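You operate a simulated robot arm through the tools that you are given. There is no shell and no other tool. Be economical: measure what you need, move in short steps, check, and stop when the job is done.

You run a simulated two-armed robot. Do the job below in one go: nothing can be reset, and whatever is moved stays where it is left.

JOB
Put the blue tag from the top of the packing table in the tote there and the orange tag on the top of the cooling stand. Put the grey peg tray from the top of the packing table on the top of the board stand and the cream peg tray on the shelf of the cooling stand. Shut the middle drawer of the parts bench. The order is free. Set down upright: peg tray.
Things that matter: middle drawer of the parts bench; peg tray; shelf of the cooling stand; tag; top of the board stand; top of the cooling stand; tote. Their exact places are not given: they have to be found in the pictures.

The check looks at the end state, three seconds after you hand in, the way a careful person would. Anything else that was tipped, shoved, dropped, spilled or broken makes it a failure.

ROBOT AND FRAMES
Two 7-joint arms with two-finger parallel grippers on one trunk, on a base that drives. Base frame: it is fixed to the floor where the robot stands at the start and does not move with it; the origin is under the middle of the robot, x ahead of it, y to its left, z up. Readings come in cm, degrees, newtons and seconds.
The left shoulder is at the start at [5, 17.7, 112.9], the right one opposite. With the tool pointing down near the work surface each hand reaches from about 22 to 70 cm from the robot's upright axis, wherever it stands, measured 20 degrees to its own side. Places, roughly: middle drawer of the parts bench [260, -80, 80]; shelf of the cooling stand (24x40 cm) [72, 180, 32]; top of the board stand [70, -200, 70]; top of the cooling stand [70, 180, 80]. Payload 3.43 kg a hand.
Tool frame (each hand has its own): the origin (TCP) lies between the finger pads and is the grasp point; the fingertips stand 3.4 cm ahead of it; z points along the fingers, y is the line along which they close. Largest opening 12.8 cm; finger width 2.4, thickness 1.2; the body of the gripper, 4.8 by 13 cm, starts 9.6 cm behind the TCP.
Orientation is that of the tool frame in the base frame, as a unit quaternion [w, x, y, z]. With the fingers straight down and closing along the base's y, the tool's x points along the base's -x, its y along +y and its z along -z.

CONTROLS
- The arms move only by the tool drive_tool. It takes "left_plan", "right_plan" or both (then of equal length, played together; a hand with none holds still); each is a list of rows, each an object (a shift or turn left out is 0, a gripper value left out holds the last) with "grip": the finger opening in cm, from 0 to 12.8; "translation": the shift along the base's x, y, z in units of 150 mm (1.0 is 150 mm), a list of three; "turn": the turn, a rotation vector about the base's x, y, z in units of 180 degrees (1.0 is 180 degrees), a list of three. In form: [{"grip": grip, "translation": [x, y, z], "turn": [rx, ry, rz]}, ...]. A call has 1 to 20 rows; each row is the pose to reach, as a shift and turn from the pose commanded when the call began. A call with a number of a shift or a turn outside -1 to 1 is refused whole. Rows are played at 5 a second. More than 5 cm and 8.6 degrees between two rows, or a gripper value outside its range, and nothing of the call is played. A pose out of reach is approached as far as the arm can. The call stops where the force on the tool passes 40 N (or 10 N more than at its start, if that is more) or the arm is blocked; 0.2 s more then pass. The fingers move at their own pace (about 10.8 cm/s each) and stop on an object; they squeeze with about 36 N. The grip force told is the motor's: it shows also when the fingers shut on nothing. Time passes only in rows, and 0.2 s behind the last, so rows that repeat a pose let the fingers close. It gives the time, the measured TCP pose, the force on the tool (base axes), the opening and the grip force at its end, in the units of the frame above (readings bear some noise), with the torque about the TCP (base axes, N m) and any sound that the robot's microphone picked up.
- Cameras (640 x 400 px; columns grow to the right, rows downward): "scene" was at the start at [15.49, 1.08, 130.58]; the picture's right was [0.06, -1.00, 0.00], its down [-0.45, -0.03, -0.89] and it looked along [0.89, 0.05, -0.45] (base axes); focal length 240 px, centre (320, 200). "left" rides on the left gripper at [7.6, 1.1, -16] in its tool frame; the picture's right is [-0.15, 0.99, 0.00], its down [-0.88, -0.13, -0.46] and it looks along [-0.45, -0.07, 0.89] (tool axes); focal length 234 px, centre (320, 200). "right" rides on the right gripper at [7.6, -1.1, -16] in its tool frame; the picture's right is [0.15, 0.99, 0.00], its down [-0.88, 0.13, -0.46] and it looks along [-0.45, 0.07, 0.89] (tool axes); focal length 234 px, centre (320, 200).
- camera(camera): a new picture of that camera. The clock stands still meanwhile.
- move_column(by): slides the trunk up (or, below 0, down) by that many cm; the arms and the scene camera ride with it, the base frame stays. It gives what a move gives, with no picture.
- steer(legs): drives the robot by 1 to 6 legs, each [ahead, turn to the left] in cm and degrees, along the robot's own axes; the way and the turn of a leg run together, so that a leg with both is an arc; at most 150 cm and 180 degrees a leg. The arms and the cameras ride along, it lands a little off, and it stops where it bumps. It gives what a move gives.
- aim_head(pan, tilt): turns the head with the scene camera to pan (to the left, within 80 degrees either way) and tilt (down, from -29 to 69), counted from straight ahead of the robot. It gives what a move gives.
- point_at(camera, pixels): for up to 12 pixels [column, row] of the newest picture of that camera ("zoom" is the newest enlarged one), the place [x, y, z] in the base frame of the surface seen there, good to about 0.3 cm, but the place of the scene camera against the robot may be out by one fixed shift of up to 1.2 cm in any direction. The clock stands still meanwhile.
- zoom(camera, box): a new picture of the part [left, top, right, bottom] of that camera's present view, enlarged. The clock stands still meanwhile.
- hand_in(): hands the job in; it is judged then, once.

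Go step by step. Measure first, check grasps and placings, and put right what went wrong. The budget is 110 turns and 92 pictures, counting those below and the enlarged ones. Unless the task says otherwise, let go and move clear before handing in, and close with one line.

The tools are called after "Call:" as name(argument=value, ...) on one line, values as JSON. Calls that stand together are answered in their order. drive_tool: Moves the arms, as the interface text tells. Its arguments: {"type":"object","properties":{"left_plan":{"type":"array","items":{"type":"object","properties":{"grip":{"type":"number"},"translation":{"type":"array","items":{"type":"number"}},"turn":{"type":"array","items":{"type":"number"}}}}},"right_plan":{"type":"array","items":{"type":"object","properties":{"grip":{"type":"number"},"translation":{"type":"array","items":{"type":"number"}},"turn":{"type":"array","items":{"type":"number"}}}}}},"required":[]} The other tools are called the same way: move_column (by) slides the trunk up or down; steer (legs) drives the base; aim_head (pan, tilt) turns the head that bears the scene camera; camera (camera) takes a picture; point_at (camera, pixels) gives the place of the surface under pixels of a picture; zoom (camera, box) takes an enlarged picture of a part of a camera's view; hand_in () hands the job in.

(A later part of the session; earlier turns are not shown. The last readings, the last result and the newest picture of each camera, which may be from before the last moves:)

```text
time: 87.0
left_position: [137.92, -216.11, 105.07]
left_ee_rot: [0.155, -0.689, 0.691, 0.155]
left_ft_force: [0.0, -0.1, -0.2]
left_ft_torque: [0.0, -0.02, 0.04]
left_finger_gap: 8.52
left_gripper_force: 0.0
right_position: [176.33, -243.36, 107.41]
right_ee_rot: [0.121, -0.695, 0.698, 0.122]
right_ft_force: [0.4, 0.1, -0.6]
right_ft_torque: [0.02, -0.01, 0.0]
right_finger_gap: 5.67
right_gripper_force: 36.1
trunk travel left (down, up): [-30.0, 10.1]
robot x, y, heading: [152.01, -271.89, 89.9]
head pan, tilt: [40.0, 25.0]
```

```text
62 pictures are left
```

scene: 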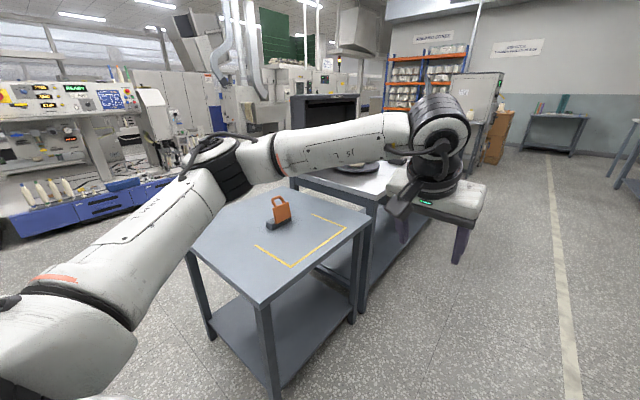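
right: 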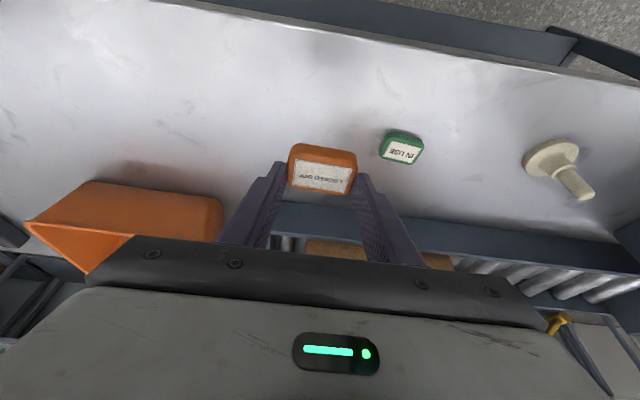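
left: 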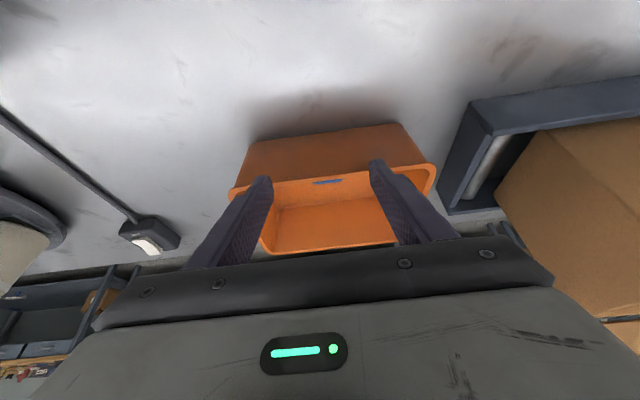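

Lane is clear. I'll drive ahead and look at the back of the packing table.

Call:
steer(legs=[[130, 0]])

Call:
aim_head(pan=65, tilt=25)

Call:
camera(camera="scene")

Call:
aim_head(pan=-50, tilt=25)

Call:
camera(camera="scene")

```text
time: 93.5
left_position: [137.51, -88.29, 105.17]
left_ee_rot: [-0.154, 0.691, -0.689, -0.156]
left_ft_force: [0.3, 0.4, -0.4]
left_ft_torque: [-0.01, -0.03, -0.03]
left_finger_gap: 8.52
left_gripper_force: 0.1
right_position: [176.16, -115.13, 107.39]
right_ee_rot: [-0.121, 0.698, -0.695, -0.122]
right_ft_force: [0.2, 0.4, -0.9]
right_ft_torque: [0.01, 0.03, 0.01]
right_finger_gap: 5.64
right_gripper_force: 36.1
trunk travel left (down, up): [-30.0, 10.1]
robot x, y, heading: [151.82, -143.79, 90.3]
head pan, tilt: [40.0, 25.0]
```

```text
time: 94.4
left_position: [137.33, -88.31, 105.16]
left_ee_rot: [-0.153, 0.691, -0.689, -0.156]
left_ft_force: [-0.5, 0.2, -0.7]
left_ft_torque: [-0.02, -0.01, 0.0]
left_finger_gap: 8.5
left_gripper_force: 0.0
right_position: [176.34, -115.16, 107.44]
right_ee_rot: [-0.122, 0.698, -0.695, -0.122]
right_ft_force: [1.1, 0.1, -0.5]
right_ft_torque: [0.04, 0.01, -0.01]
right_finger_gap: 5.67
right_gripper_force: 35.6
trunk travel left (down, up): [-30.0, 10.1]
robot x, y, heading: [152.07, -143.57, 90.2]
head pan, tilt: [65.0, 25.0]
```

```text
61 pictures are left
```

scene: 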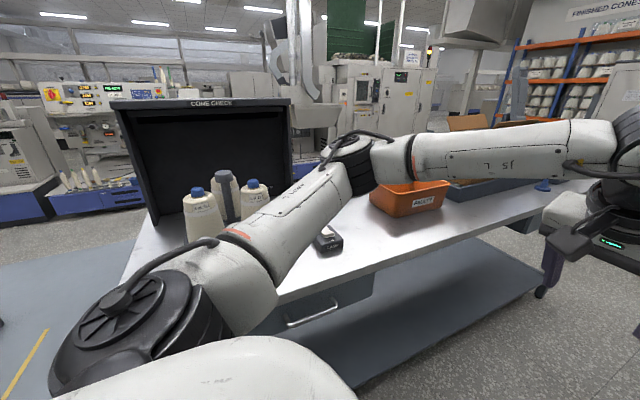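

```text
time: 96.3
left_position: [137.37, -88.3, 105.02]
left_ee_rot: [-0.154, 0.691, -0.689, -0.155]
left_ft_force: [0.5, 0.2, -1.0]
left_ft_torque: [0.04, -0.01, 0.02]
left_finger_gap: 8.53
left_gripper_force: 0.0
right_position: [176.21, -115.26, 107.4]
right_ee_rot: [-0.121, 0.698, -0.695, -0.123]
right_ft_force: [0.5, 0.0, 0.6]
right_ft_torque: [0.01, 0.01, -0.02]
right_finger_gap: 5.68
right_gripper_force: 35.4
trunk travel left (down, up): [-30.0, 10.1]
robot x, y, heading: [152.38, -143.81, 90.2]
head pan, tilt: [-50.0, 25.0]
```

```text
60 pictures are left
```

scene: 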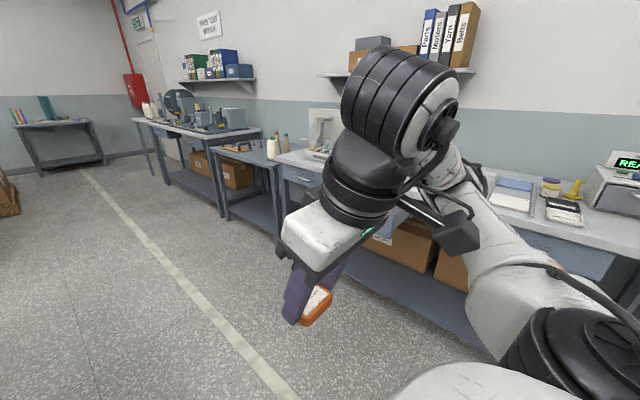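

The back shows a cone booth; the left arm hides the area behind the tote and box. I'll advance to y≈-80 (in front of the drawer) and look again.

Call:
steer(legs=[[50, 0]])

Call:
aim_head(pan=45, tilt=25)

Call:
camera(camera="scene")

Call:
aim_head(pan=80, tilt=25)

Call:
camera(camera="scene")

```text
time: 99.3
left_position: [136.93, -37.86, 104.96]
left_ee_rot: [-0.154, 0.692, -0.688, -0.157]
left_ft_force: [0.8, -0.6, -0.1]
left_ft_torque: [0.03, 0.0, 0.03]
left_finger_gap: 8.51
left_gripper_force: 0.1
right_position: [175.72, -64.73, 107.46]
right_ee_rot: [-0.121, 0.699, -0.694, -0.122]
right_ft_force: [-0.8, 0.9, 0.1]
right_ft_torque: [-0.02, 0.0, 0.0]
right_finger_gap: 5.65
right_gripper_force: 36.0
trunk travel left (down, up): [-30.0, 10.1]
robot x, y, heading: [151.74, -93.64, 90.4]
head pan, tilt: [-50.0, 25.0]
```

```text
time: 101.0
left_position: [136.96, -37.99, 105.16]
left_ee_rot: [-0.154, 0.692, -0.688, -0.156]
left_ft_force: [0.0, -0.2, 0.7]
left_ft_torque: [0.04, -0.01, 0.01]
left_finger_gap: 8.5
left_gripper_force: 0.0
right_position: [175.79, -64.76, 107.44]
right_ee_rot: [-0.122, 0.699, -0.694, -0.123]
right_ft_force: [-0.1, -0.3, -1.4]
right_ft_torque: [0.03, 0.01, -0.01]
right_finger_gap: 5.67
right_gripper_force: 36.0
trunk travel left (down, up): [-30.0, 10.1]
robot x, y, heading: [151.85, -93.38, 90.6]
head pan, tilt: [45.0, 25.0]
```

```text
59 pictures are left
```

scene: 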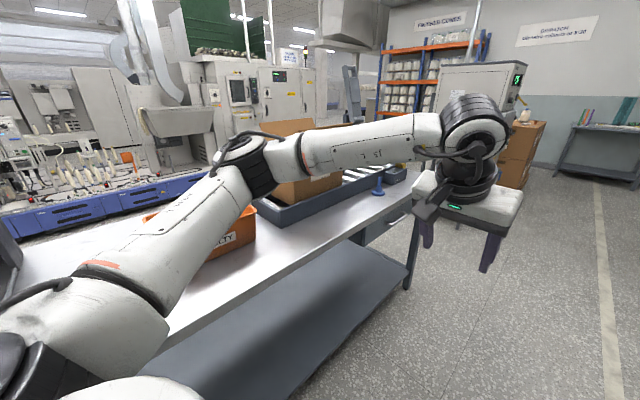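

```text
time: 102.0
left_position: [136.92, -38.07, 105.13]
left_ee_rot: [-0.154, 0.693, -0.687, -0.156]
left_ft_force: [-0.1, 0.5, -0.3]
left_ft_torque: [0.02, 0.01, 0.0]
left_finger_gap: 8.49
left_gripper_force: 0.2
right_position: [175.74, -64.8, 107.47]
right_ee_rot: [-0.122, 0.7, -0.693, -0.122]
right_ft_force: [-0.4, 0.5, -0.2]
right_ft_torque: [-0.01, 0.01, -0.01]
right_finger_gap: 5.65
right_gripper_force: 35.8
trunk travel left (down, up): [-30.0, 10.1]
robot x, y, heading: [152.04, -93.21, 90.6]
head pan, tilt: [80.0, 25.0]
```

```text
58 pictures are left
```

scene: 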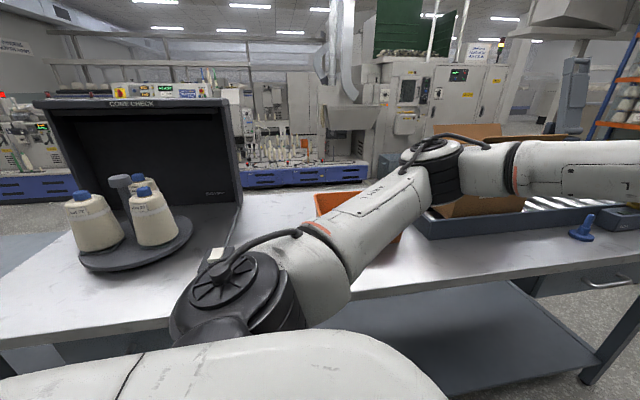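

A blue peg tray (a look-alike) stands at (583,228). I'll zoom there and around for the grey one.

Call:
zoom(camera="scene", box=[480, 170, 640, 290])

Call:
zoom(camera="scene", box=[40, 150, 280, 300])

```text
3.33 times, centred on (560, 230) of scene
```

zoom: 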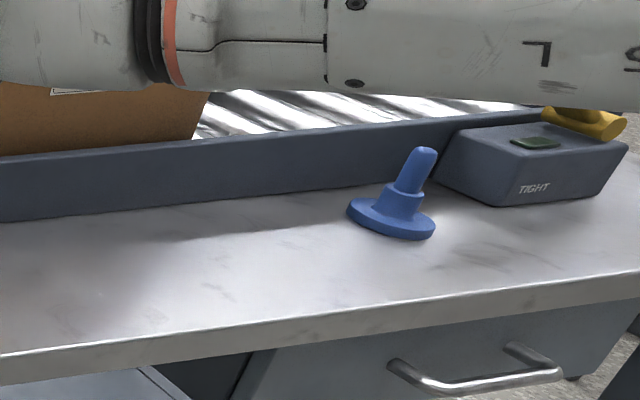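

```text
2.67 times, centred on (160, 225) of scene
```

zoom: 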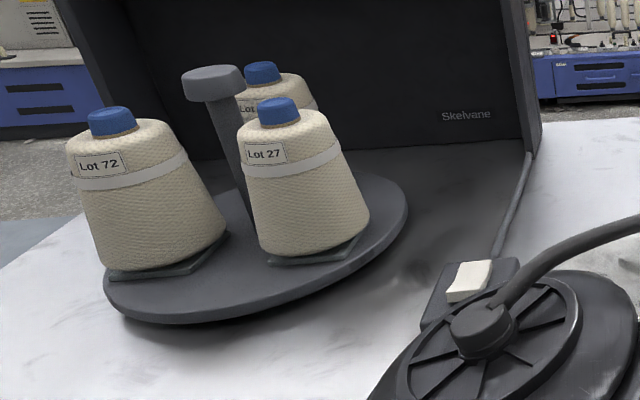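

Not there. I'll do the drawer first: turn to face the bench and look.

Call:
steer(legs=[[13, 0], [0, -90]])

Call:
aim_head(pan=0, tilt=25)

Call:
camera(camera="scene")

```text
time: 107.1
left_position: [206.88, -65.44, 105.19]
left_ee_rot: [0.219, -0.006, 0.976, 0.002]
left_ft_force: [-0.6, 0.6, -0.4]
left_ft_torque: [0.02, -0.04, -0.02]
left_finger_gap: 8.51
left_gripper_force: 0.1
right_position: [180.44, -104.34, 107.46]
right_ee_rot: [0.173, -0.006, 0.985, 0.001]
right_ft_force: [0.1, -0.5, -0.3]
right_ft_torque: [0.02, -0.03, -0.02]
right_finger_gap: 5.66
right_gripper_force: 35.9
trunk travel left (down, up): [-30.0, 10.1]
robot x, y, heading: [151.48, -80.57, 0.8]
head pan, tilt: [80.0, 25.0]
```

```text
time: 108.6
left_position: [206.89, -65.29, 105.15]
left_ee_rot: [0.219, -0.007, 0.976, 0.002]
left_ft_force: [-0.4, -0.4, 0.0]
left_ft_torque: [0.02, 0.01, 0.0]
left_finger_gap: 8.48
left_gripper_force: 0.0
right_position: [180.47, -104.24, 107.46]
right_ee_rot: [0.172, -0.007, 0.985, 0.002]
right_ft_force: [-0.7, -0.4, -0.3]
right_ft_torque: [0.01, 0.01, -0.01]
right_finger_gap: 5.66
right_gripper_force: 35.8
trunk travel left (down, up): [-30.0, 10.1]
robot x, y, heading: [151.75, -80.08, 1.1]
head pan, tilt: [0.0, 25.0]
```

```text
55 pictures are left
```

scene: 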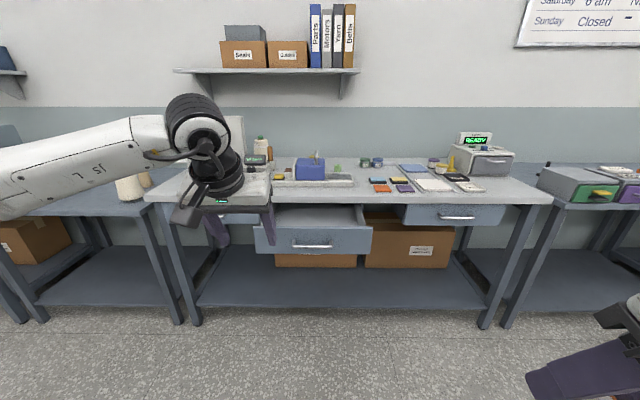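

The middle drawer is open, its front at (312,240). Measuring it.

Call:
point_at(camera="scene", pixels=[[312, 238], [312, 247], [265, 230], [365, 235], [275, 243], [350, 245], [440, 214], [312, 196], [312, 225]])

Call:
zoom(camera="scene", box=[200, 160, 420, 280])

```text
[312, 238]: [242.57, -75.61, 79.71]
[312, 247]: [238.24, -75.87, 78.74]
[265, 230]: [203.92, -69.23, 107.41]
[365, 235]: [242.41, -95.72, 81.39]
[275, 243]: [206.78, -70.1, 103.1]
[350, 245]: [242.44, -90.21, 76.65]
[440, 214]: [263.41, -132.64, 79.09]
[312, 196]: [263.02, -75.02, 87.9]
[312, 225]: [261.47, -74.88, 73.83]
```

```text
2.91 times, centred on (310, 220) of scene
```

zoom: 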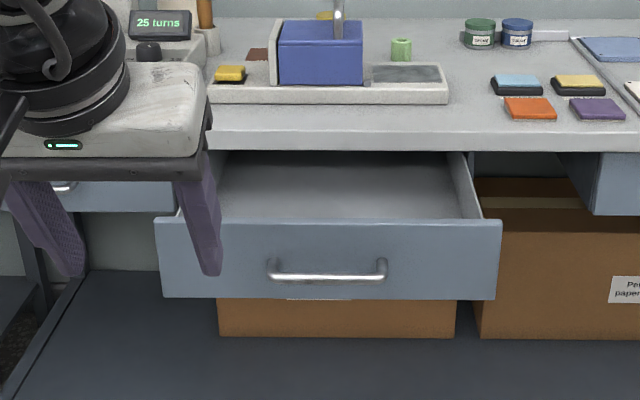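

Drawer face at x≈242.4, centred y≈-76, z≈76–82.5, handle to x≈238; closed face would be x≈263.4. I'll point the left fingers forward, closed, lowering them to push above the handle.

Call:
drive_tool(left_plan=[{"grip": 0, "translation": [-0.1, -0.05, -0.1], "turn": [0, -0.04, 0]}, {"translation": [-0.2, -0.1, -0.2], "turn": [0, -0.08, 0]}, {"translation": [-0.3, -0.15, -0.3], "turn": [0, -0.12, 0]}, {"translation": [-0.4, -0.2, -0.4], "turn": [0, -0.16, 0]}, {"translation": [-0.5, -0.25, -0.5], "turn": [0, -0.2, 0]}, {"translation": [-0.6, -0.3, -0.6], "turn": [0, -0.24, 0]}, {"translation": [-0.7, -0.35, -0.7], "turn": [0, -0.28, 0]}, {"translation": [-0.75, -0.4, -0.8], "turn": [0, -0.32, 0]}, {"translation": [-0.8, -0.5, -0.9], "turn": [0, -0.36, 0]}])

```text
time: 110.6
left_position: [196.2, -73.17, 93.69]
left_ee_rot: [0.699, -0.035, 0.714, 0.018]
left_ft_force: [-0.4, 0.5, 0.4]
left_ft_torque: [-0.02, 0.03, 0.0]
left_finger_gap: 0.0
left_gripper_force: 32.9
left hand out of reach, approached as far as the arm can: row 9
right_position: [180.33, -104.32, 107.44]
right_ee_rot: [0.172, -0.007, 0.985, 0.002]
right_ft_force: [-0.3, -0.2, -0.2]
right_ft_torque: [-0.02, 0.0, -0.01]
right_finger_gap: 5.66
right_gripper_force: 36.0
trunk travel left (down, up): [-30.0, 10.1]
robot x, y, heading: [151.73, -80.69, 0.9]
head pan, tilt: [0.0, 25.0]
```

The hand is horizontal now at z≈93.7. I'll lower the trunk 12.4 cm and drive 36 cm nearer.

Call:
move_column(by=-12.4)

Call:
steer(legs=[[35, -0.5]])

Call:
camera(camera="scene")

Call:
camera(camera="left")

```text
time: 112.2
left_position: [196.43, -73.46, 81.81]
left_ee_rot: [0.702, -0.035, 0.711, 0.012]
left_ft_force: [-0.7, 0.0, -0.1]
left_ft_torque: [0.0, 0.02, 0.0]
left_finger_gap: 0.03
left_gripper_force: 32.8
right_position: [180.38, -104.2, 94.99]
right_ee_rot: [0.173, -0.007, 0.985, 0.002]
right_ft_force: [0.4, -0.4, -0.2]
right_ft_torque: [0.01, 0.02, -0.01]
right_finger_gap: 5.63
right_gripper_force: 36.2
trunk travel left (down, up): [-17.6, 22.5]
robot x, y, heading: [151.77, -80.37, 0.9]
head pan, tilt: [0.0, 25.0]
```

```text
time: 114.4
left_position: [231.59, -73.41, 82.09]
left_ee_rot: [0.704, -0.035, 0.709, 0.01]
left_ft_force: [0.0, 0.2, 0.2]
left_ft_torque: [0.0, -0.02, 0.01]
left_finger_gap: 0.03
left_gripper_force: 32.8
right_position: [214.95, -104.18, 94.95]
right_ee_rot: [0.173, -0.003, 0.985, 0.001]
right_ft_force: [0.8, 0.4, 0.3]
right_ft_torque: [-0.01, -0.02, 0.01]
right_finger_gap: 5.62
right_gripper_force: 35.9
trunk travel left (down, up): [-17.6, 22.5]
robot x, y, heading: [186.27, -80.06, 0.2]
head pan, tilt: [0.0, 25.0]
```

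```text
53 pictures are left
```

scene: 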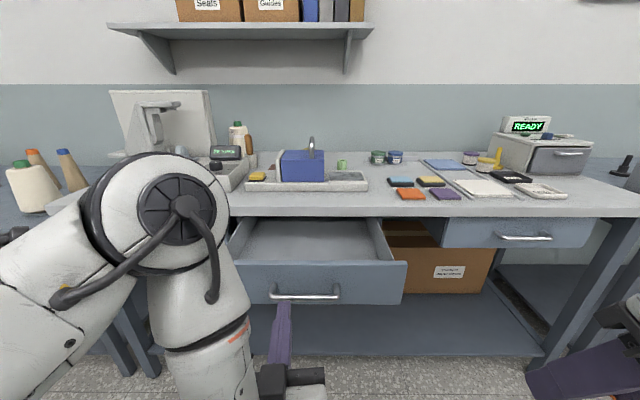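

```text
52 pictures are left
```

left: 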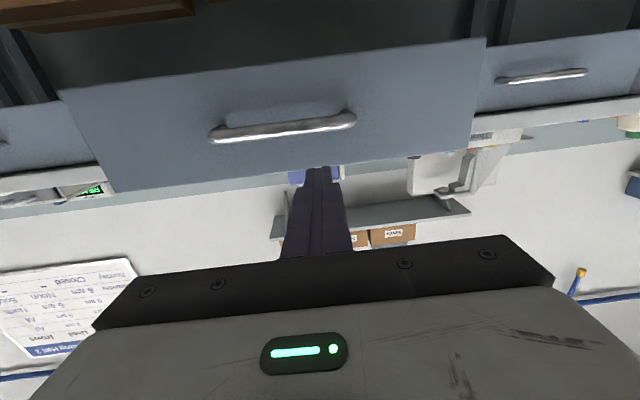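

The wrist view is upside-down; fingertips at (320,168) look very near the drawer's top edge. I'll measure with the wrist camera.

Call:
point_at(camera="left", pixels=[[300, 158], [280, 165], [350, 155], [285, 128], [250, 100], [100, 180], [460, 140], [60, 92], [482, 42]])

```text
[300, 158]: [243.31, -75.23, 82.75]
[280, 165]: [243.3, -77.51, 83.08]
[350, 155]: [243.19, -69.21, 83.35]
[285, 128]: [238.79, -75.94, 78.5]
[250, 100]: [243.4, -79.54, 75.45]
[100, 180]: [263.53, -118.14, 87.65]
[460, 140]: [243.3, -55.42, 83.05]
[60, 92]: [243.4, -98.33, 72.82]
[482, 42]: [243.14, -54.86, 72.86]
```

Face is x 243.3, z 72.8–83.4, centre y -76.6. I'll align at z≈81.2, y≈-76.5 and push in.

Call:
drive_tool(left_plan=[{"translation": [0, -0.1, -0.055]}, {"translation": [0, -0.2, -0.055]}, {"translation": [0.2, -0.2, -0.055]}, {"translation": [0.4, -0.2, -0.055]}, {"translation": [0.55, -0.2, -0.055]}, {"translation": [0.7, -0.2, -0.055]}, {"translation": [0.85, -0.2, -0.055]}, {"translation": [1.0, -0.2, -0.055]}])

Call:
drive_tool(left_plan=[{"translation": [0.15, 0, 0]}, {"translation": [0.3, 0, 0]}, {"translation": [0.45, 0, 0]}, {"translation": [0.6, 0, 0]}, {"translation": [0.75, 0, 0]}, {"translation": [0.85, 0, 0]}])

Call:
camera(camera="scene")

```text
time: 116.2
left_position: [246.45, -76.2, 81.26]
left_ee_rot: [0.704, -0.034, 0.709, 0.01]
left_ft_force: [0.0, -0.7, 0.2]
left_ft_torque: [-0.02, -0.01, 0.02]
left_finger_gap: 0.01
left_gripper_force: 32.4
right_position: [215.0, -104.06, 95.06]
right_ee_rot: [0.173, -0.002, 0.985, 0.001]
right_ft_force: [0.2, -0.1, 0.3]
right_ft_torque: [0.0, 0.0, 0.01]
right_finger_gap: 5.68
right_gripper_force: 36.2
trunk travel left (down, up): [-17.6, 22.5]
robot x, y, heading: [186.5, -79.9, 0.3]
head pan, tilt: [0.0, 25.0]
```

```text
time: 117.6
left_position: [259.23, -76.51, 81.45]
left_ee_rot: [0.702, -0.038, 0.711, 0.011]
left_ft_force: [-0.8, 0.3, 0.2]
left_ft_torque: [-0.02, 0.06, -0.02]
left_finger_gap: 0.0
left_gripper_force: 33.0
right_position: [215.08, -104.17, 94.94]
right_ee_rot: [0.172, -0.002, 0.985, 0.001]
right_ft_force: [0.1, 0.5, -0.2]
right_ft_torque: [0.03, -0.01, -0.02]
right_finger_gap: 5.67
right_gripper_force: 35.7
trunk travel left (down, up): [-17.6, 22.5]
robot x, y, heading: [186.42, -79.85, 0.4]
head pan, tilt: [0.0, 25.0]
```

```text
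51 pictures are left
```

scene: 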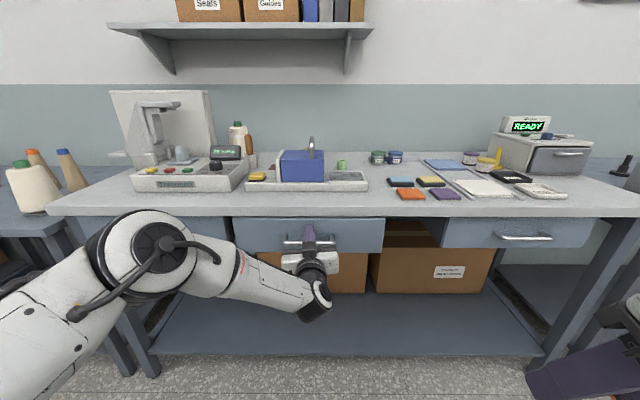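

Nearly shut (tip x≈262.6). A little more push until it stops.

Call:
drive_tool(left_plan=[{"translation": [0.04, 0, 0]}, {"translation": [0.08, 0, 0]}, {"translation": [0.12, 0, 0]}, {"translation": [0.15, 0, 0]}])

Call:
zoom(camera="scene", box=[200, 190, 420, 310])

Call:
point_at(camera="zoom", pixels=[[130, 130], [500, 130], [120, 60], [500, 60], [20, 120]])

```text
time: 118.6
left_position: [261.46, -76.73, 81.47]
left_ee_rot: [0.702, -0.039, 0.711, 0.012]
left_ft_force: [-0.4, -0.1, -0.7]
left_ft_torque: [0.0, -0.01, -0.03]
left_finger_gap: 0.0
left_gripper_force: 33.2
right_position: [215.07, -104.14, 94.94]
right_ee_rot: [0.172, -0.003, 0.985, 0.001]
right_ft_force: [-0.1, 0.3, -0.4]
right_ft_torque: [0.02, 0.0, -0.03]
right_finger_gap: 5.66
right_gripper_force: 36.0
trunk travel left (down, up): [-17.6, 22.5]
robot x, y, heading: [186.82, -80.32, 0.2]
head pan, tilt: [0.0, 25.0]
```

```text
2.91 times, centred on (310, 250) of scene
```

zoom: 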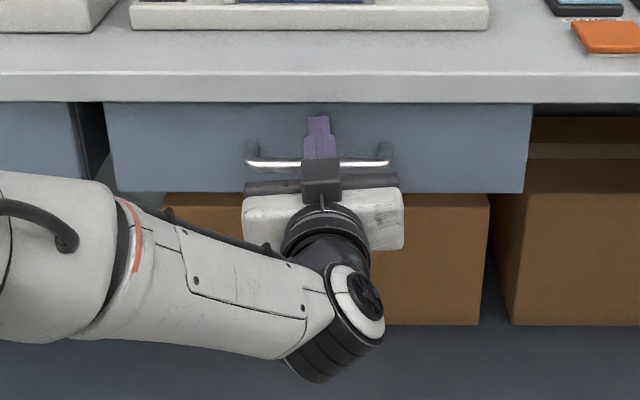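

```text
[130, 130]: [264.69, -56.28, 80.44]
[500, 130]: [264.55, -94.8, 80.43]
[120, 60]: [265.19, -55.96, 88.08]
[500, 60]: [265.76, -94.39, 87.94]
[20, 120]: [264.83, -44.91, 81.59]
```

Face 264.6 vs the neighbouring shut drawer 264.8. A final small push until resistance.

Call:
drive_tool(left_plan=[{"translation": [0.03, 0, 0]}, {"translation": [0.06, 0, 0]}, {"translation": [0.09, 0, 0]}, {"translation": [0.12, 0, 0]}])

Call:
zoom(camera="scene", box=[200, 190, 560, 310])

Call:
point_at(camera="zoom", pixels=[[90, 80], [320, 80], [530, 70], [600, 70], [20, 75]])

```text
time: 119.3
left_position: [261.87, -76.61, 81.53]
left_ee_rot: [0.702, -0.038, 0.711, 0.013]
left_ft_force: [-22.6, 5.0, 6.9]
left_ft_torque: [-0.06, -0.42, -0.01]
left_finger_gap: 0.0
left_gripper_force: 33.1
left hand out of reach, approached as far as the arm can: row 3
right_position: [214.89, -104.08, 95.12]
right_ee_rot: [0.175, -0.003, 0.985, 0.001]
right_ft_force: [0.0, 0.5, -1.1]
right_ft_torque: [-0.01, 0.01, 0.02]
right_finger_gap: 5.64
right_gripper_force: 36.1
trunk travel left (down, up): [-17.6, 22.5]
robot x, y, heading: [186.8, -79.96, 0.3]
head pan, tilt: [0.0, 25.0]
stopped in row 3 (left hand): the force on the tool passed its limit (the readings are from after the stop); the commanded pose is now the measured one
```

```text
1.78 times, centred on (380, 250) of scene
```

zoom: 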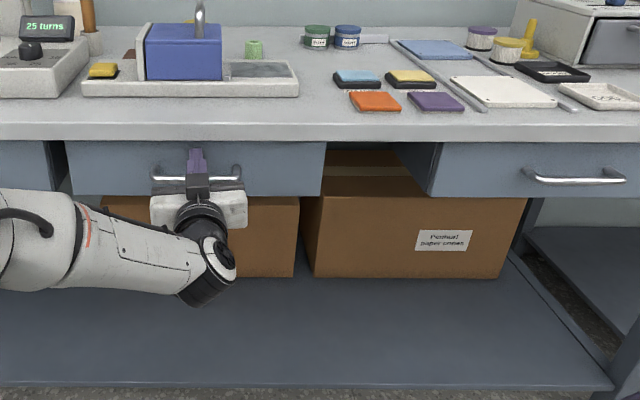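

```text
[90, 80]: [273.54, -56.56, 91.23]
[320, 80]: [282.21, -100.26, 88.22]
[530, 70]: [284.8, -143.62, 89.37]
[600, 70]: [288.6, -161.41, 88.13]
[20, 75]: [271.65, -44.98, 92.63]
```

Drawer is against its stop: shut. I'll back away, retract the left hand and raise the trunk.

Call:
steer(legs=[[-25, 0]])

Call:
drive_tool(left_plan=[{"translation": [-0.25, 0.02, 0]}, {"translation": [-0.5, 0.05, 0]}, {"translation": [-0.75, 0.1, 0.1]}, {"translation": [-1.0, 0.2, 0.2]}])

Call:
move_column(by=16)

Call:
drive_tool(left_plan=[{"translation": [-0.25, 0.1, 0.05]}, {"translation": [-0.5, 0.2, 0.1]}, {"translation": [-0.75, 0.3, 0.15]}, {"translation": [-0.9, 0.35, 0.2]}])

Call:
camera(camera="scene")

```text
time: 121.1
left_position: [237.28, -76.99, 81.23]
left_ee_rot: [0.7, -0.037, 0.713, 0.012]
left_ft_force: [0.2, 0.1, -0.1]
left_ft_torque: [0.03, 0.04, -0.01]
left_finger_gap: 0.01
left_gripper_force: 33.4
right_position: [190.03, -104.32, 94.97]
right_ee_rot: [0.173, -0.002, 0.985, 0.001]
right_ft_force: [0.1, -0.7, -0.6]
right_ft_torque: [-0.02, 0.01, 0.01]
right_finger_gap: 5.64
right_gripper_force: 36.2
trunk travel left (down, up): [-17.6, 22.5]
robot x, y, heading: [161.47, -80.03, 0.3]
head pan, tilt: [0.0, 25.0]
```

```text
time: 122.1
left_position: [222.33, -74.17, 84.12]
left_ee_rot: [0.7, -0.038, 0.713, 0.012]
left_ft_force: [1.0, -0.4, 0.8]
left_ft_torque: [0.03, -0.01, 0.02]
left_finger_gap: 0.0
left_gripper_force: 32.9
right_position: [190.1, -104.35, 95.06]
right_ee_rot: [0.172, -0.002, 0.985, 0.001]
right_ft_force: [-0.2, 0.6, 0.3]
right_ft_torque: [0.03, -0.05, -0.01]
right_finger_gap: 5.65
right_gripper_force: 36.0
trunk travel left (down, up): [-17.6, 22.5]
robot x, y, heading: [161.53, -80.4, 0.1]
head pan, tilt: [0.0, 25.0]
```

```text
time: 123.9
left_position: [222.28, -74.13, 100.07]
left_ee_rot: [0.7, -0.037, 0.713, 0.012]
left_ft_force: [-0.4, 0.3, 0.7]
left_ft_torque: [0.01, -0.02, 0.01]
left_finger_gap: 0.01
left_gripper_force: 33.2
right_position: [190.17, -104.3, 111.03]
right_ee_rot: [0.173, -0.001, 0.985, -0.001]
right_ft_force: [0.1, 0.7, -0.5]
right_ft_torque: [0.0, 0.02, 0.02]
right_finger_gap: 5.69
right_gripper_force: 36.3
trunk travel left (down, up): [-33.6, 6.5]
robot x, y, heading: [161.79, -80.42, 0.1]
head pan, tilt: [0.0, 25.0]
```

```text
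time: 124.9
left_position: [208.86, -68.95, 103.03]
left_ee_rot: [0.701, -0.036, 0.712, 0.012]
left_ft_force: [-0.6, -0.4, 0.0]
left_ft_torque: [-0.01, 0.03, 0.03]
left_finger_gap: 0.0
left_gripper_force: 33.1
right_position: [190.17, -104.37, 110.93]
right_ee_rot: [0.173, -0.002, 0.985, 0.001]
right_ft_force: [0.1, 1.0, -0.7]
right_ft_torque: [-0.02, 0.0, -0.05]
right_finger_gap: 5.67
right_gripper_force: 35.9
trunk travel left (down, up): [-33.6, 6.5]
robot x, y, heading: [161.52, -80.31, 0.0]
head pan, tilt: [0.0, 25.0]
```

```text
48 pictures are left
```

scene: 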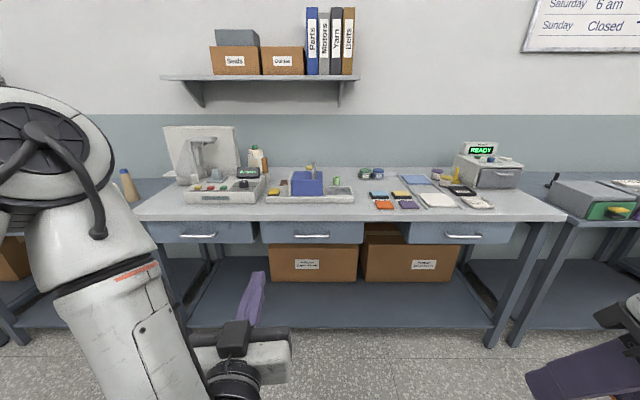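

The three drawers are flush. Now I'll turn around to view the table from behind.

Call:
steer(legs=[[0, 180]])

Call:
aim_head(pan=-15, tilt=25)

Call:
camera(camera="scene")

```text
time: 132.7
left_position: [114.06, -90.83, 103.05]
left_ee_rot: [0.007, 0.713, 0.032, -0.7]
left_ft_force: [0.4, -0.3, 0.3]
left_ft_torque: [-0.02, -0.01, -0.01]
left_finger_gap: 0.0
left_gripper_force: 32.5
right_position: [133.36, -55.7, 111.08]
right_ee_rot: [0.0, 0.985, -0.003, -0.173]
right_ft_force: [-0.5, -0.2, 0.0]
right_ft_torque: [0.0, 0.02, 0.02]
right_finger_gap: 5.64
right_gripper_force: 35.7
trunk travel left (down, up): [-33.6, 6.5]
robot x, y, heading: [160.98, -80.18, 179.9]
head pan, tilt: [0.0, 25.0]
```

```text
time: 133.4
left_position: [114.24, -90.82, 103.04]
left_ee_rot: [0.007, 0.713, 0.032, -0.701]
left_ft_force: [0.0, -0.9, -0.9]
left_ft_torque: [0.03, 0.02, 0.0]
left_finger_gap: 0.0
left_gripper_force: 33.2
right_position: [133.25, -55.64, 111.04]
right_ee_rot: [-0.001, 0.985, -0.003, -0.173]
right_ft_force: [-0.6, -0.5, -0.8]
right_ft_torque: [0.01, -0.01, -0.01]
right_finger_gap: 5.66
right_gripper_force: 36.0
trunk travel left (down, up): [-33.6, 6.5]
robot x, y, heading: [161.58, -80.25, 179.6]
head pan, tilt: [-15.0, 25.0]
```

```text
47 pictures are left
```

scene: 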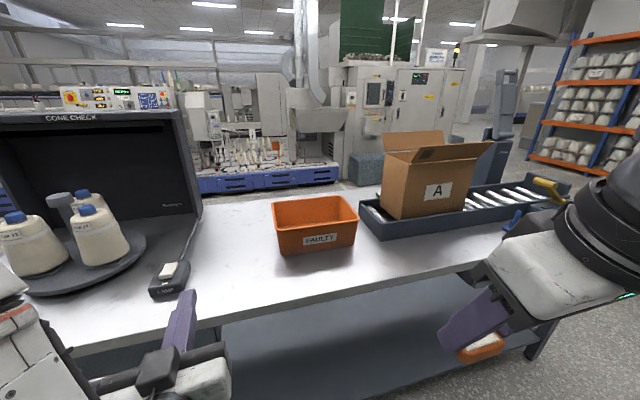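

Still no grey tray here. I'll pan left to see the booth interior and the table's end.

Call:
aim_head(pan=30, tilt=25)

Call:
camera(camera="scene")

```text
time: 134.5
left_position: [113.99, -90.77, 103.0]
left_ee_rot: [0.007, 0.713, 0.032, -0.7]
left_ft_force: [0.5, 0.1, 1.0]
left_ft_torque: [-0.01, 0.02, 0.0]
left_finger_gap: 0.0
left_gripper_force: 32.8
right_position: [133.31, -55.68, 110.94]
right_ee_rot: [0.0, 0.985, -0.003, -0.173]
right_ft_force: [-0.5, 0.4, 0.3]
right_ft_torque: [0.05, 0.02, -0.02]
right_finger_gap: 5.68
right_gripper_force: 36.0
trunk travel left (down, up): [-33.6, 6.5]
robot x, y, heading: [161.58, -80.04, 179.4]
head pan, tilt: [30.0, 25.0]
```

```text
46 pictures are left
```

scene: 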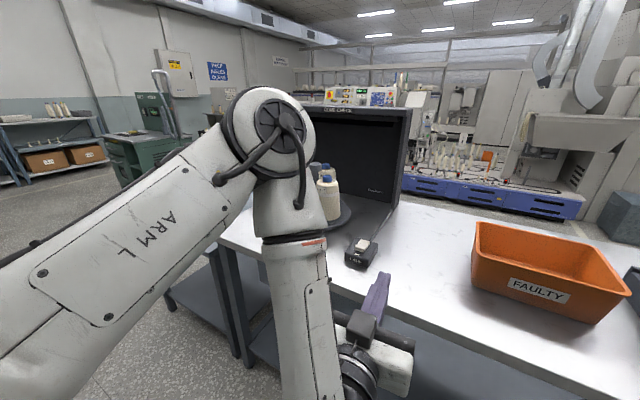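

The left arm blocks the booth; I'll turn left 50° and pan right to see inside between the arms.

Call:
steer(legs=[[0, 50]])

Call:
aim_head(pan=-12, tilt=20)

Call:
camera(camera="scene")

```text
time: 137.2
left_position: [139.22, -123.42, 102.92]
left_ee_rot: [0.303, 0.632, 0.331, -0.632]
left_ft_force: [-0.1, -0.4, 0.4]
left_ft_torque: [-0.01, 0.02, -0.02]
left_finger_gap: 0.02
left_gripper_force: 32.7
right_position: [124.66, -86.1, 110.98]
right_ee_rot: [0.072, 0.894, 0.413, -0.157]
right_ft_force: [0.8, -0.4, -0.5]
right_ft_torque: [0.02, 0.01, 0.01]
right_finger_gap: 5.65
right_gripper_force: 35.6
trunk travel left (down, up): [-33.6, 6.5]
robot x, y, heading: [161.33, -80.23, -130.4]
head pan, tilt: [30.0, 25.0]
```

```text
time: 138.3
left_position: [139.29, -123.37, 102.91]
left_ee_rot: [0.303, 0.632, 0.331, -0.632]
left_ft_force: [-0.5, -0.9, -0.2]
left_ft_torque: [0.02, 0.02, -0.05]
left_finger_gap: 0.0
left_gripper_force: 33.2
right_position: [124.71, -86.24, 111.02]
right_ee_rot: [0.073, 0.894, 0.414, -0.157]
right_ft_force: [0.4, 0.3, 0.0]
right_ft_torque: [-0.01, 0.02, 0.0]
right_finger_gap: 5.66
right_gripper_force: 36.0
trunk travel left (down, up): [-33.6, 6.5]
robot x, y, heading: [161.62, -80.43, -130.4]
head pan, tilt: [-12.0, 20.0]
```

```text
45 pictures are left
```

scene: 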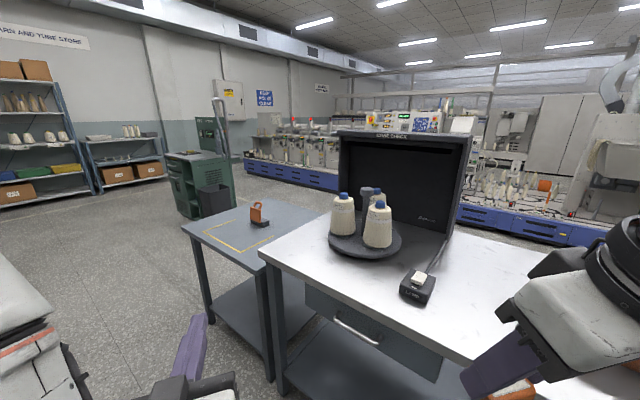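

Nothing at the booth either. It must be at the left end; I'll drive there along the back lane.

Call:
steer(legs=[[0, -140], [70, 0]])

Call:
aim_head(pan=40, tilt=25)

Call:
camera(camera="scene")

```text
time: 147.9
left_position: [151.88, 37.41, 102.94]
left_ee_rot: [-0.491, 0.526, -0.482, -0.499]
left_ft_force: [0.4, 0.2, 0.9]
left_ft_torque: [-0.01, -0.05, 0.0]
left_finger_gap: 0.0
left_gripper_force: 32.8
right_position: [186.89, 18.18, 110.99]
right_ee_rot: [0.123, -0.693, 0.7, 0.121]
right_ft_force: [0.6, -0.2, 0.4]
right_ft_torque: [-0.02, 0.02, 0.02]
right_finger_gap: 5.64
right_gripper_force: 36.0
trunk travel left (down, up): [-33.6, 6.5]
robot x, y, heading: [162.19, -10.19, 89.5]
head pan, tilt: [-12.0, 20.0]
```

```text
time: 149.1
left_position: [151.89, 37.37, 103.0]
left_ee_rot: [-0.491, 0.527, -0.482, -0.5]
left_ft_force: [-0.2, -0.5, 0.3]
left_ft_torque: [0.0, 0.01, -0.01]
left_finger_gap: 0.0
left_gripper_force: 32.9
right_position: [186.83, 18.11, 111.09]
right_ee_rot: [0.123, -0.693, 0.699, 0.122]
right_ft_force: [-0.3, -0.2, -0.8]
right_ft_torque: [0.01, -0.01, 0.01]
right_finger_gap: 5.7
right_gripper_force: 36.0
trunk travel left (down, up): [-33.6, 6.5]
robot x, y, heading: [162.48, -10.61, 89.8]
head pan, tilt: [40.0, 25.0]
```

```text
44 pictures are left
```

scene: 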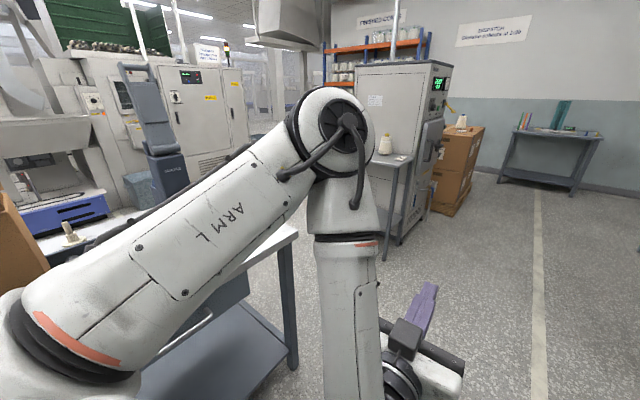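

The arm blocks again; I'll turn left to look straight at the table's left end.

Call:
steer(legs=[[0, 75]])

Call:
aim_head(pan=-5, tilt=25)

Call:
camera(camera="scene")

```text
time: 152.7
left_position: [113.97, -5.96, 103.05]
left_ee_rot: [-0.098, 0.71, -0.076, -0.694]
left_ft_force: [-0.1, 0.3, 0.1]
left_ft_torque: [-0.01, 0.02, -0.03]
left_finger_gap: 0.0
left_gripper_force: 32.9
right_position: [142.67, 21.72, 110.9]
right_ee_rot: [-0.027, 0.973, -0.154, -0.17]
right_ft_force: [-0.1, 0.6, -0.1]
right_ft_torque: [-0.02, -0.01, -0.01]
right_finger_gap: 5.65
right_gripper_force: 35.3
trunk travel left (down, up): [-33.6, 6.5]
robot x, y, heading: [162.27, -10.34, 162.0]
head pan, tilt: [40.0, 25.0]
```

```text
time: 153.8
left_position: [113.86, -5.98, 102.94]
left_ee_rot: [-0.099, 0.71, -0.076, -0.693]
left_ft_force: [0.3, 1.0, -0.1]
left_ft_torque: [0.0, 0.0, 0.02]
left_finger_gap: 0.0
left_gripper_force: 32.7
right_position: [142.69, 21.76, 111.12]
right_ee_rot: [-0.027, 0.973, -0.153, -0.17]
right_ft_force: [-0.6, -0.5, -0.2]
right_ft_torque: [0.01, 0.02, -0.02]
right_finger_gap: 5.66
right_gripper_force: 36.2
trunk travel left (down, up): [-33.6, 6.5]
robot x, y, heading: [162.59, -10.28, 162.2]
head pan, tilt: [-5.0, 25.0]
```

```text
43 pictures are left
```

scene: 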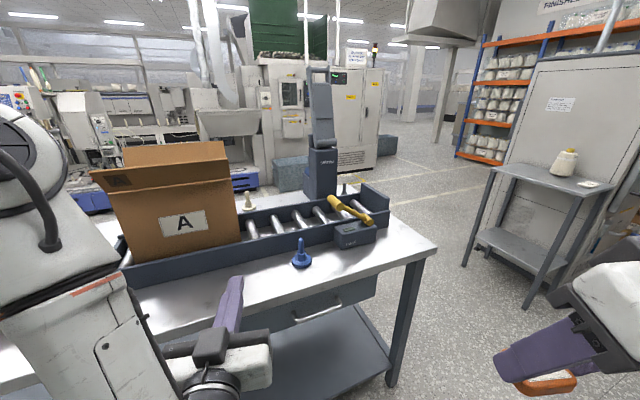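

No grey tray here; remaining suspect is the dark item at the front-right foot of the booth. Cooling stand is visible at (550,210) with a cone on it; I'll measure it, since I can drop off the orange tag on the way round.

Call:
zoom(camera="scene", box=[440, 120, 640, 320])

Call:
point_at(camera="zoom", pixels=[[180, 145], [610, 220], [410, 230], [260, 190], [400, 145], [480, 205], [140, 360], [330, 500], [250, 400], [370, 600], [80, 470], [300, 610]])

```text
2.00 times, centred on (540, 220) of scene
```

zoom: 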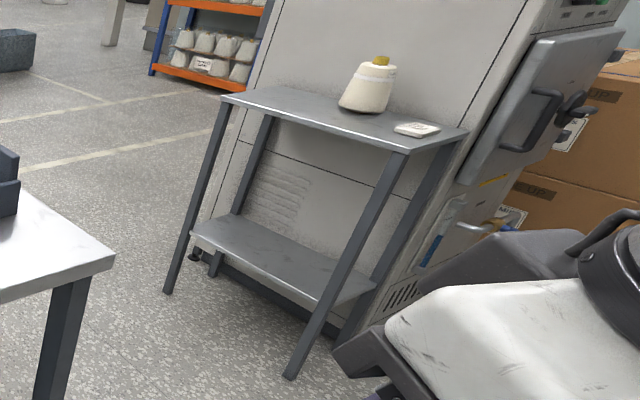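

```text
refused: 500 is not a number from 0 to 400
```

Call:
point_at(camera="zoom", pixels=[[230, 98], [460, 135], [400, 148], [270, 92], [365, 105], [415, 130], [205, 230], [330, 295], [240, 220], [365, 285], [330, 130], [300, 255]])

```text
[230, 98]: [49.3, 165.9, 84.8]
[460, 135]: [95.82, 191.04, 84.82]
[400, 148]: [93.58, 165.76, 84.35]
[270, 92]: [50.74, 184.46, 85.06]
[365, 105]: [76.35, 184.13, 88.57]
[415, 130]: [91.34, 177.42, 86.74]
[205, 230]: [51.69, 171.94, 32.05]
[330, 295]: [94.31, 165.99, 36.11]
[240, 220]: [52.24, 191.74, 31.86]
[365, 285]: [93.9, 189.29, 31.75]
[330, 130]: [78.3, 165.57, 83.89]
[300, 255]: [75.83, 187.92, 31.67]
```

Cooling stand: top z≈85 (x 48–96, y 165–192), shelf z≈32; free spot on top around x≈58. I'll now go round the left end to the front to fetch the cream tray first, then do both at the stand.

Call:
steer(legs=[[0, -72], [112, 0], [0, 90], [150, 0], [52, 0], [0, 90]])

Call:
aim_head(pan=0, tilt=20)

Call:
camera(camera="scene")

```text
time: 180.0
left_position: [-25.67, 50.17, 102.97]
left_ee_rot: [0.512, 0.469, 0.538, -0.478]
left_ft_force: [-0.9, -0.4, -0.2]
left_ft_torque: [0.02, 0.02, 0.0]
left_finger_gap: 0.01
left_gripper_force: 33.1
right_position: [-61.79, 67.71, 111.03]
right_ee_rot: [0.124, 0.683, 0.71, -0.119]
right_ft_force: [-0.3, 0.2, -1.2]
right_ft_torque: [0.02, 0.03, -0.03]
right_finger_gap: 5.64
right_gripper_force: 35.7
trunk travel left (down, up): [-33.6, 6.5]
robot x, y, heading: [-38.75, 96.87, -87.6]
head pan, tilt: [-5.0, 25.0]
```

```text
time: 180.6
left_position: [-25.88, 50.11, 103.02]
left_ee_rot: [0.513, 0.468, 0.538, -0.478]
left_ft_force: [-0.2, 0.3, -1.0]
left_ft_torque: [-0.01, 0.03, 0.01]
left_finger_gap: 0.0
left_gripper_force: 32.2
right_position: [-61.77, 67.58, 111.03]
right_ee_rot: [0.124, 0.683, 0.71, -0.119]
right_ft_force: [-0.4, 0.3, -0.6]
right_ft_torque: [0.0, -0.01, -0.03]
right_finger_gap: 5.65
right_gripper_force: 35.9
trunk travel left (down, up): [-33.6, 6.5]
robot x, y, heading: [-38.63, 97.12, -87.9]
head pan, tilt: [0.0, 20.0]
```

```text
41 pictures are left
```

scene: 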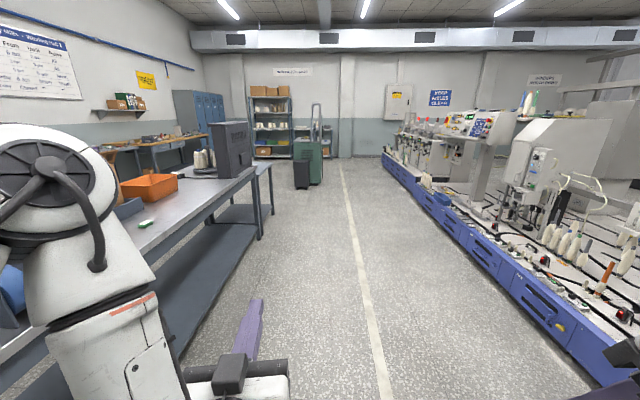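

I can see the booth front along the table edge; zoom there.

Call:
zoom(camera="scene", box=[170, 110, 290, 210])

```text
4.00 times, centred on (230, 160) of scene
```

zoom: 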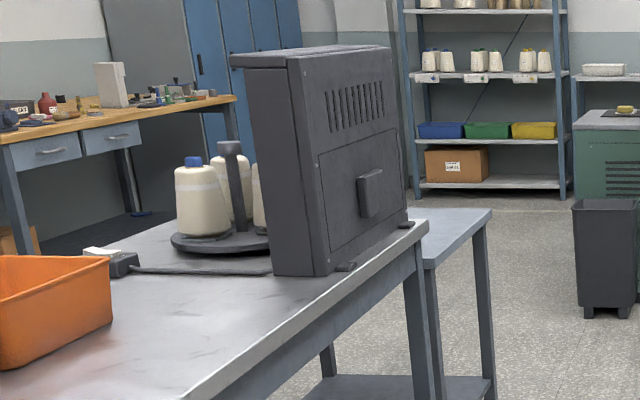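

Those dark bits are just booth feet. Now I'll look at the table's left end from here, behind the tape dispenser.

Call:
aim_head(pan=72, tilt=25)

Call:
camera(camera="scene")

```text
time: 182.1
left_position: [-25.81, 50.16, 102.89]
left_ee_rot: [0.512, 0.469, 0.538, -0.478]
left_ft_force: [0.4, -0.4, 0.0]
left_ft_torque: [0.02, 0.05, 0.01]
left_finger_gap: 0.0
left_gripper_force: 33.2
right_position: [-61.87, 67.73, 111.0]
right_ee_rot: [0.124, 0.683, 0.71, -0.12]
right_ft_force: [-0.6, 0.3, -0.2]
right_ft_torque: [0.01, -0.01, 0.02]
right_finger_gap: 5.65
right_gripper_force: 35.8
trunk travel left (down, up): [-33.6, 6.5]
robot x, y, heading: [-39.03, 97.01, -87.7]
head pan, tilt: [72.0, 25.0]
```

```text
39 pictures are left
```

scene: 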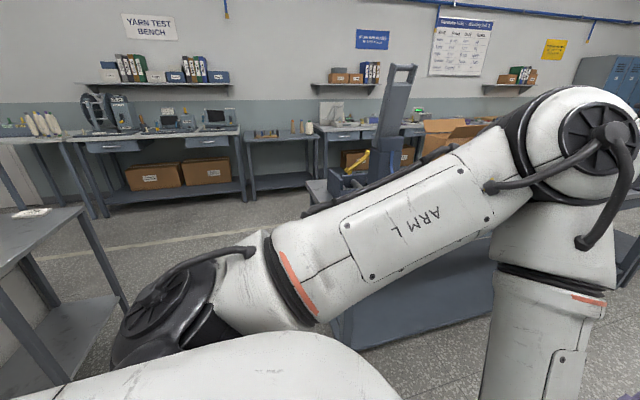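

Blocked by the arm; I'll turn to face +x and look right-ahead.

Call:
steer(legs=[[0, 55]])

Call:
aim_head(pan=-3, tilt=22)

Call:
camera(camera="scene")

```text
time: 184.9
left_position: [7.08, 80.42, 102.97]
left_ee_rot: [0.675, 0.17, 0.692, -0.189]
left_ft_force: [-0.5, -0.4, 0.3]
left_ft_torque: [-0.01, -0.02, 0.02]
left_finger_gap: 0.0
left_gripper_force: 32.9
right_position: [-28.03, 61.2, 110.93]
right_ee_rot: [0.165, 0.28, 0.944, -0.048]
right_ft_force: [0.0, 0.2, -0.1]
right_ft_torque: [0.04, 0.0, 0.01]
right_finger_gap: 5.67
right_gripper_force: 35.8
trunk travel left (down, up): [-33.6, 6.5]
robot x, y, heading: [-38.74, 96.96, -33.0]
head pan, tilt: [72.0, 25.0]
```

```text
time: 186.4
left_position: [7.11, 80.37, 103.0]
left_ee_rot: [0.675, 0.169, 0.693, -0.189]
left_ft_force: [0.2, -0.5, -0.4]
left_ft_torque: [0.03, -0.02, -0.02]
left_finger_gap: 0.01
left_gripper_force: 32.9
right_position: [-27.99, 61.18, 111.14]
right_ee_rot: [0.165, 0.28, 0.944, -0.05]
right_ft_force: [-0.6, 0.2, -0.2]
right_ft_torque: [0.01, -0.02, 0.0]
right_finger_gap: 5.66
right_gripper_force: 36.0
trunk travel left (down, up): [-33.6, 6.5]
robot x, y, heading: [-38.39, 97.16, -33.4]
head pan, tilt: [-3.0, 22.0]
```

```text
38 pictures are left
```

scene: 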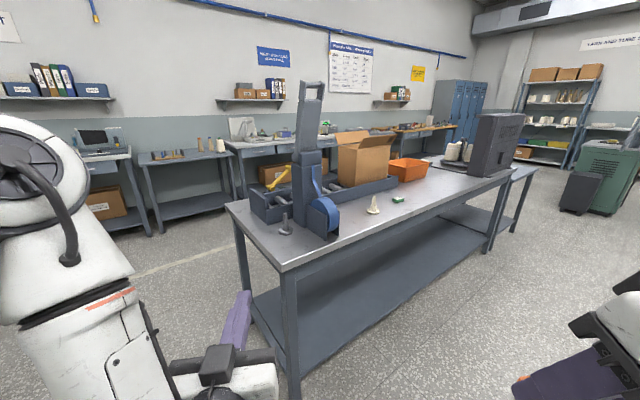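

Found it: the grey peg tray is at (285,226), on the left end of the table behind the dispenser. I'll zoom and measure it.

Call:
zoom(camera="scene", box=[220, 170, 420, 280])

Call:
point_at(camera="scene", pixels=[[285, 218], [285, 234], [278, 232], [293, 232], [228, 203], [281, 268], [310, 230], [373, 203], [373, 212]])

```text
3.20 times, centred on (320, 225) of scene
```

zoom: 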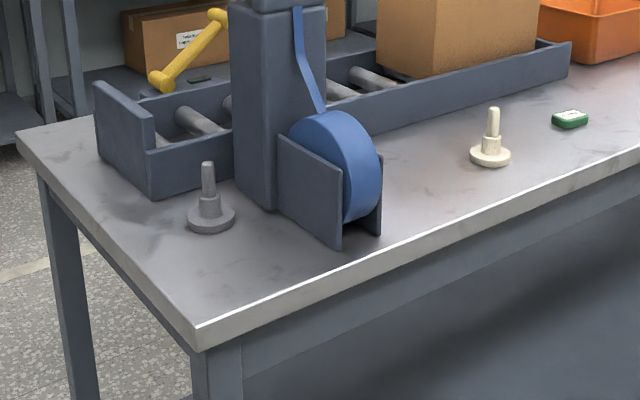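

```text
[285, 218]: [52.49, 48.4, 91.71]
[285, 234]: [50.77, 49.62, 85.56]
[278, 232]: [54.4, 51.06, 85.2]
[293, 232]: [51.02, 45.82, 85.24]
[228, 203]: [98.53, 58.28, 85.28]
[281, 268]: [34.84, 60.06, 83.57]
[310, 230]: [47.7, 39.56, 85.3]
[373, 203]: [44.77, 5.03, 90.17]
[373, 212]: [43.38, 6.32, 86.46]
```

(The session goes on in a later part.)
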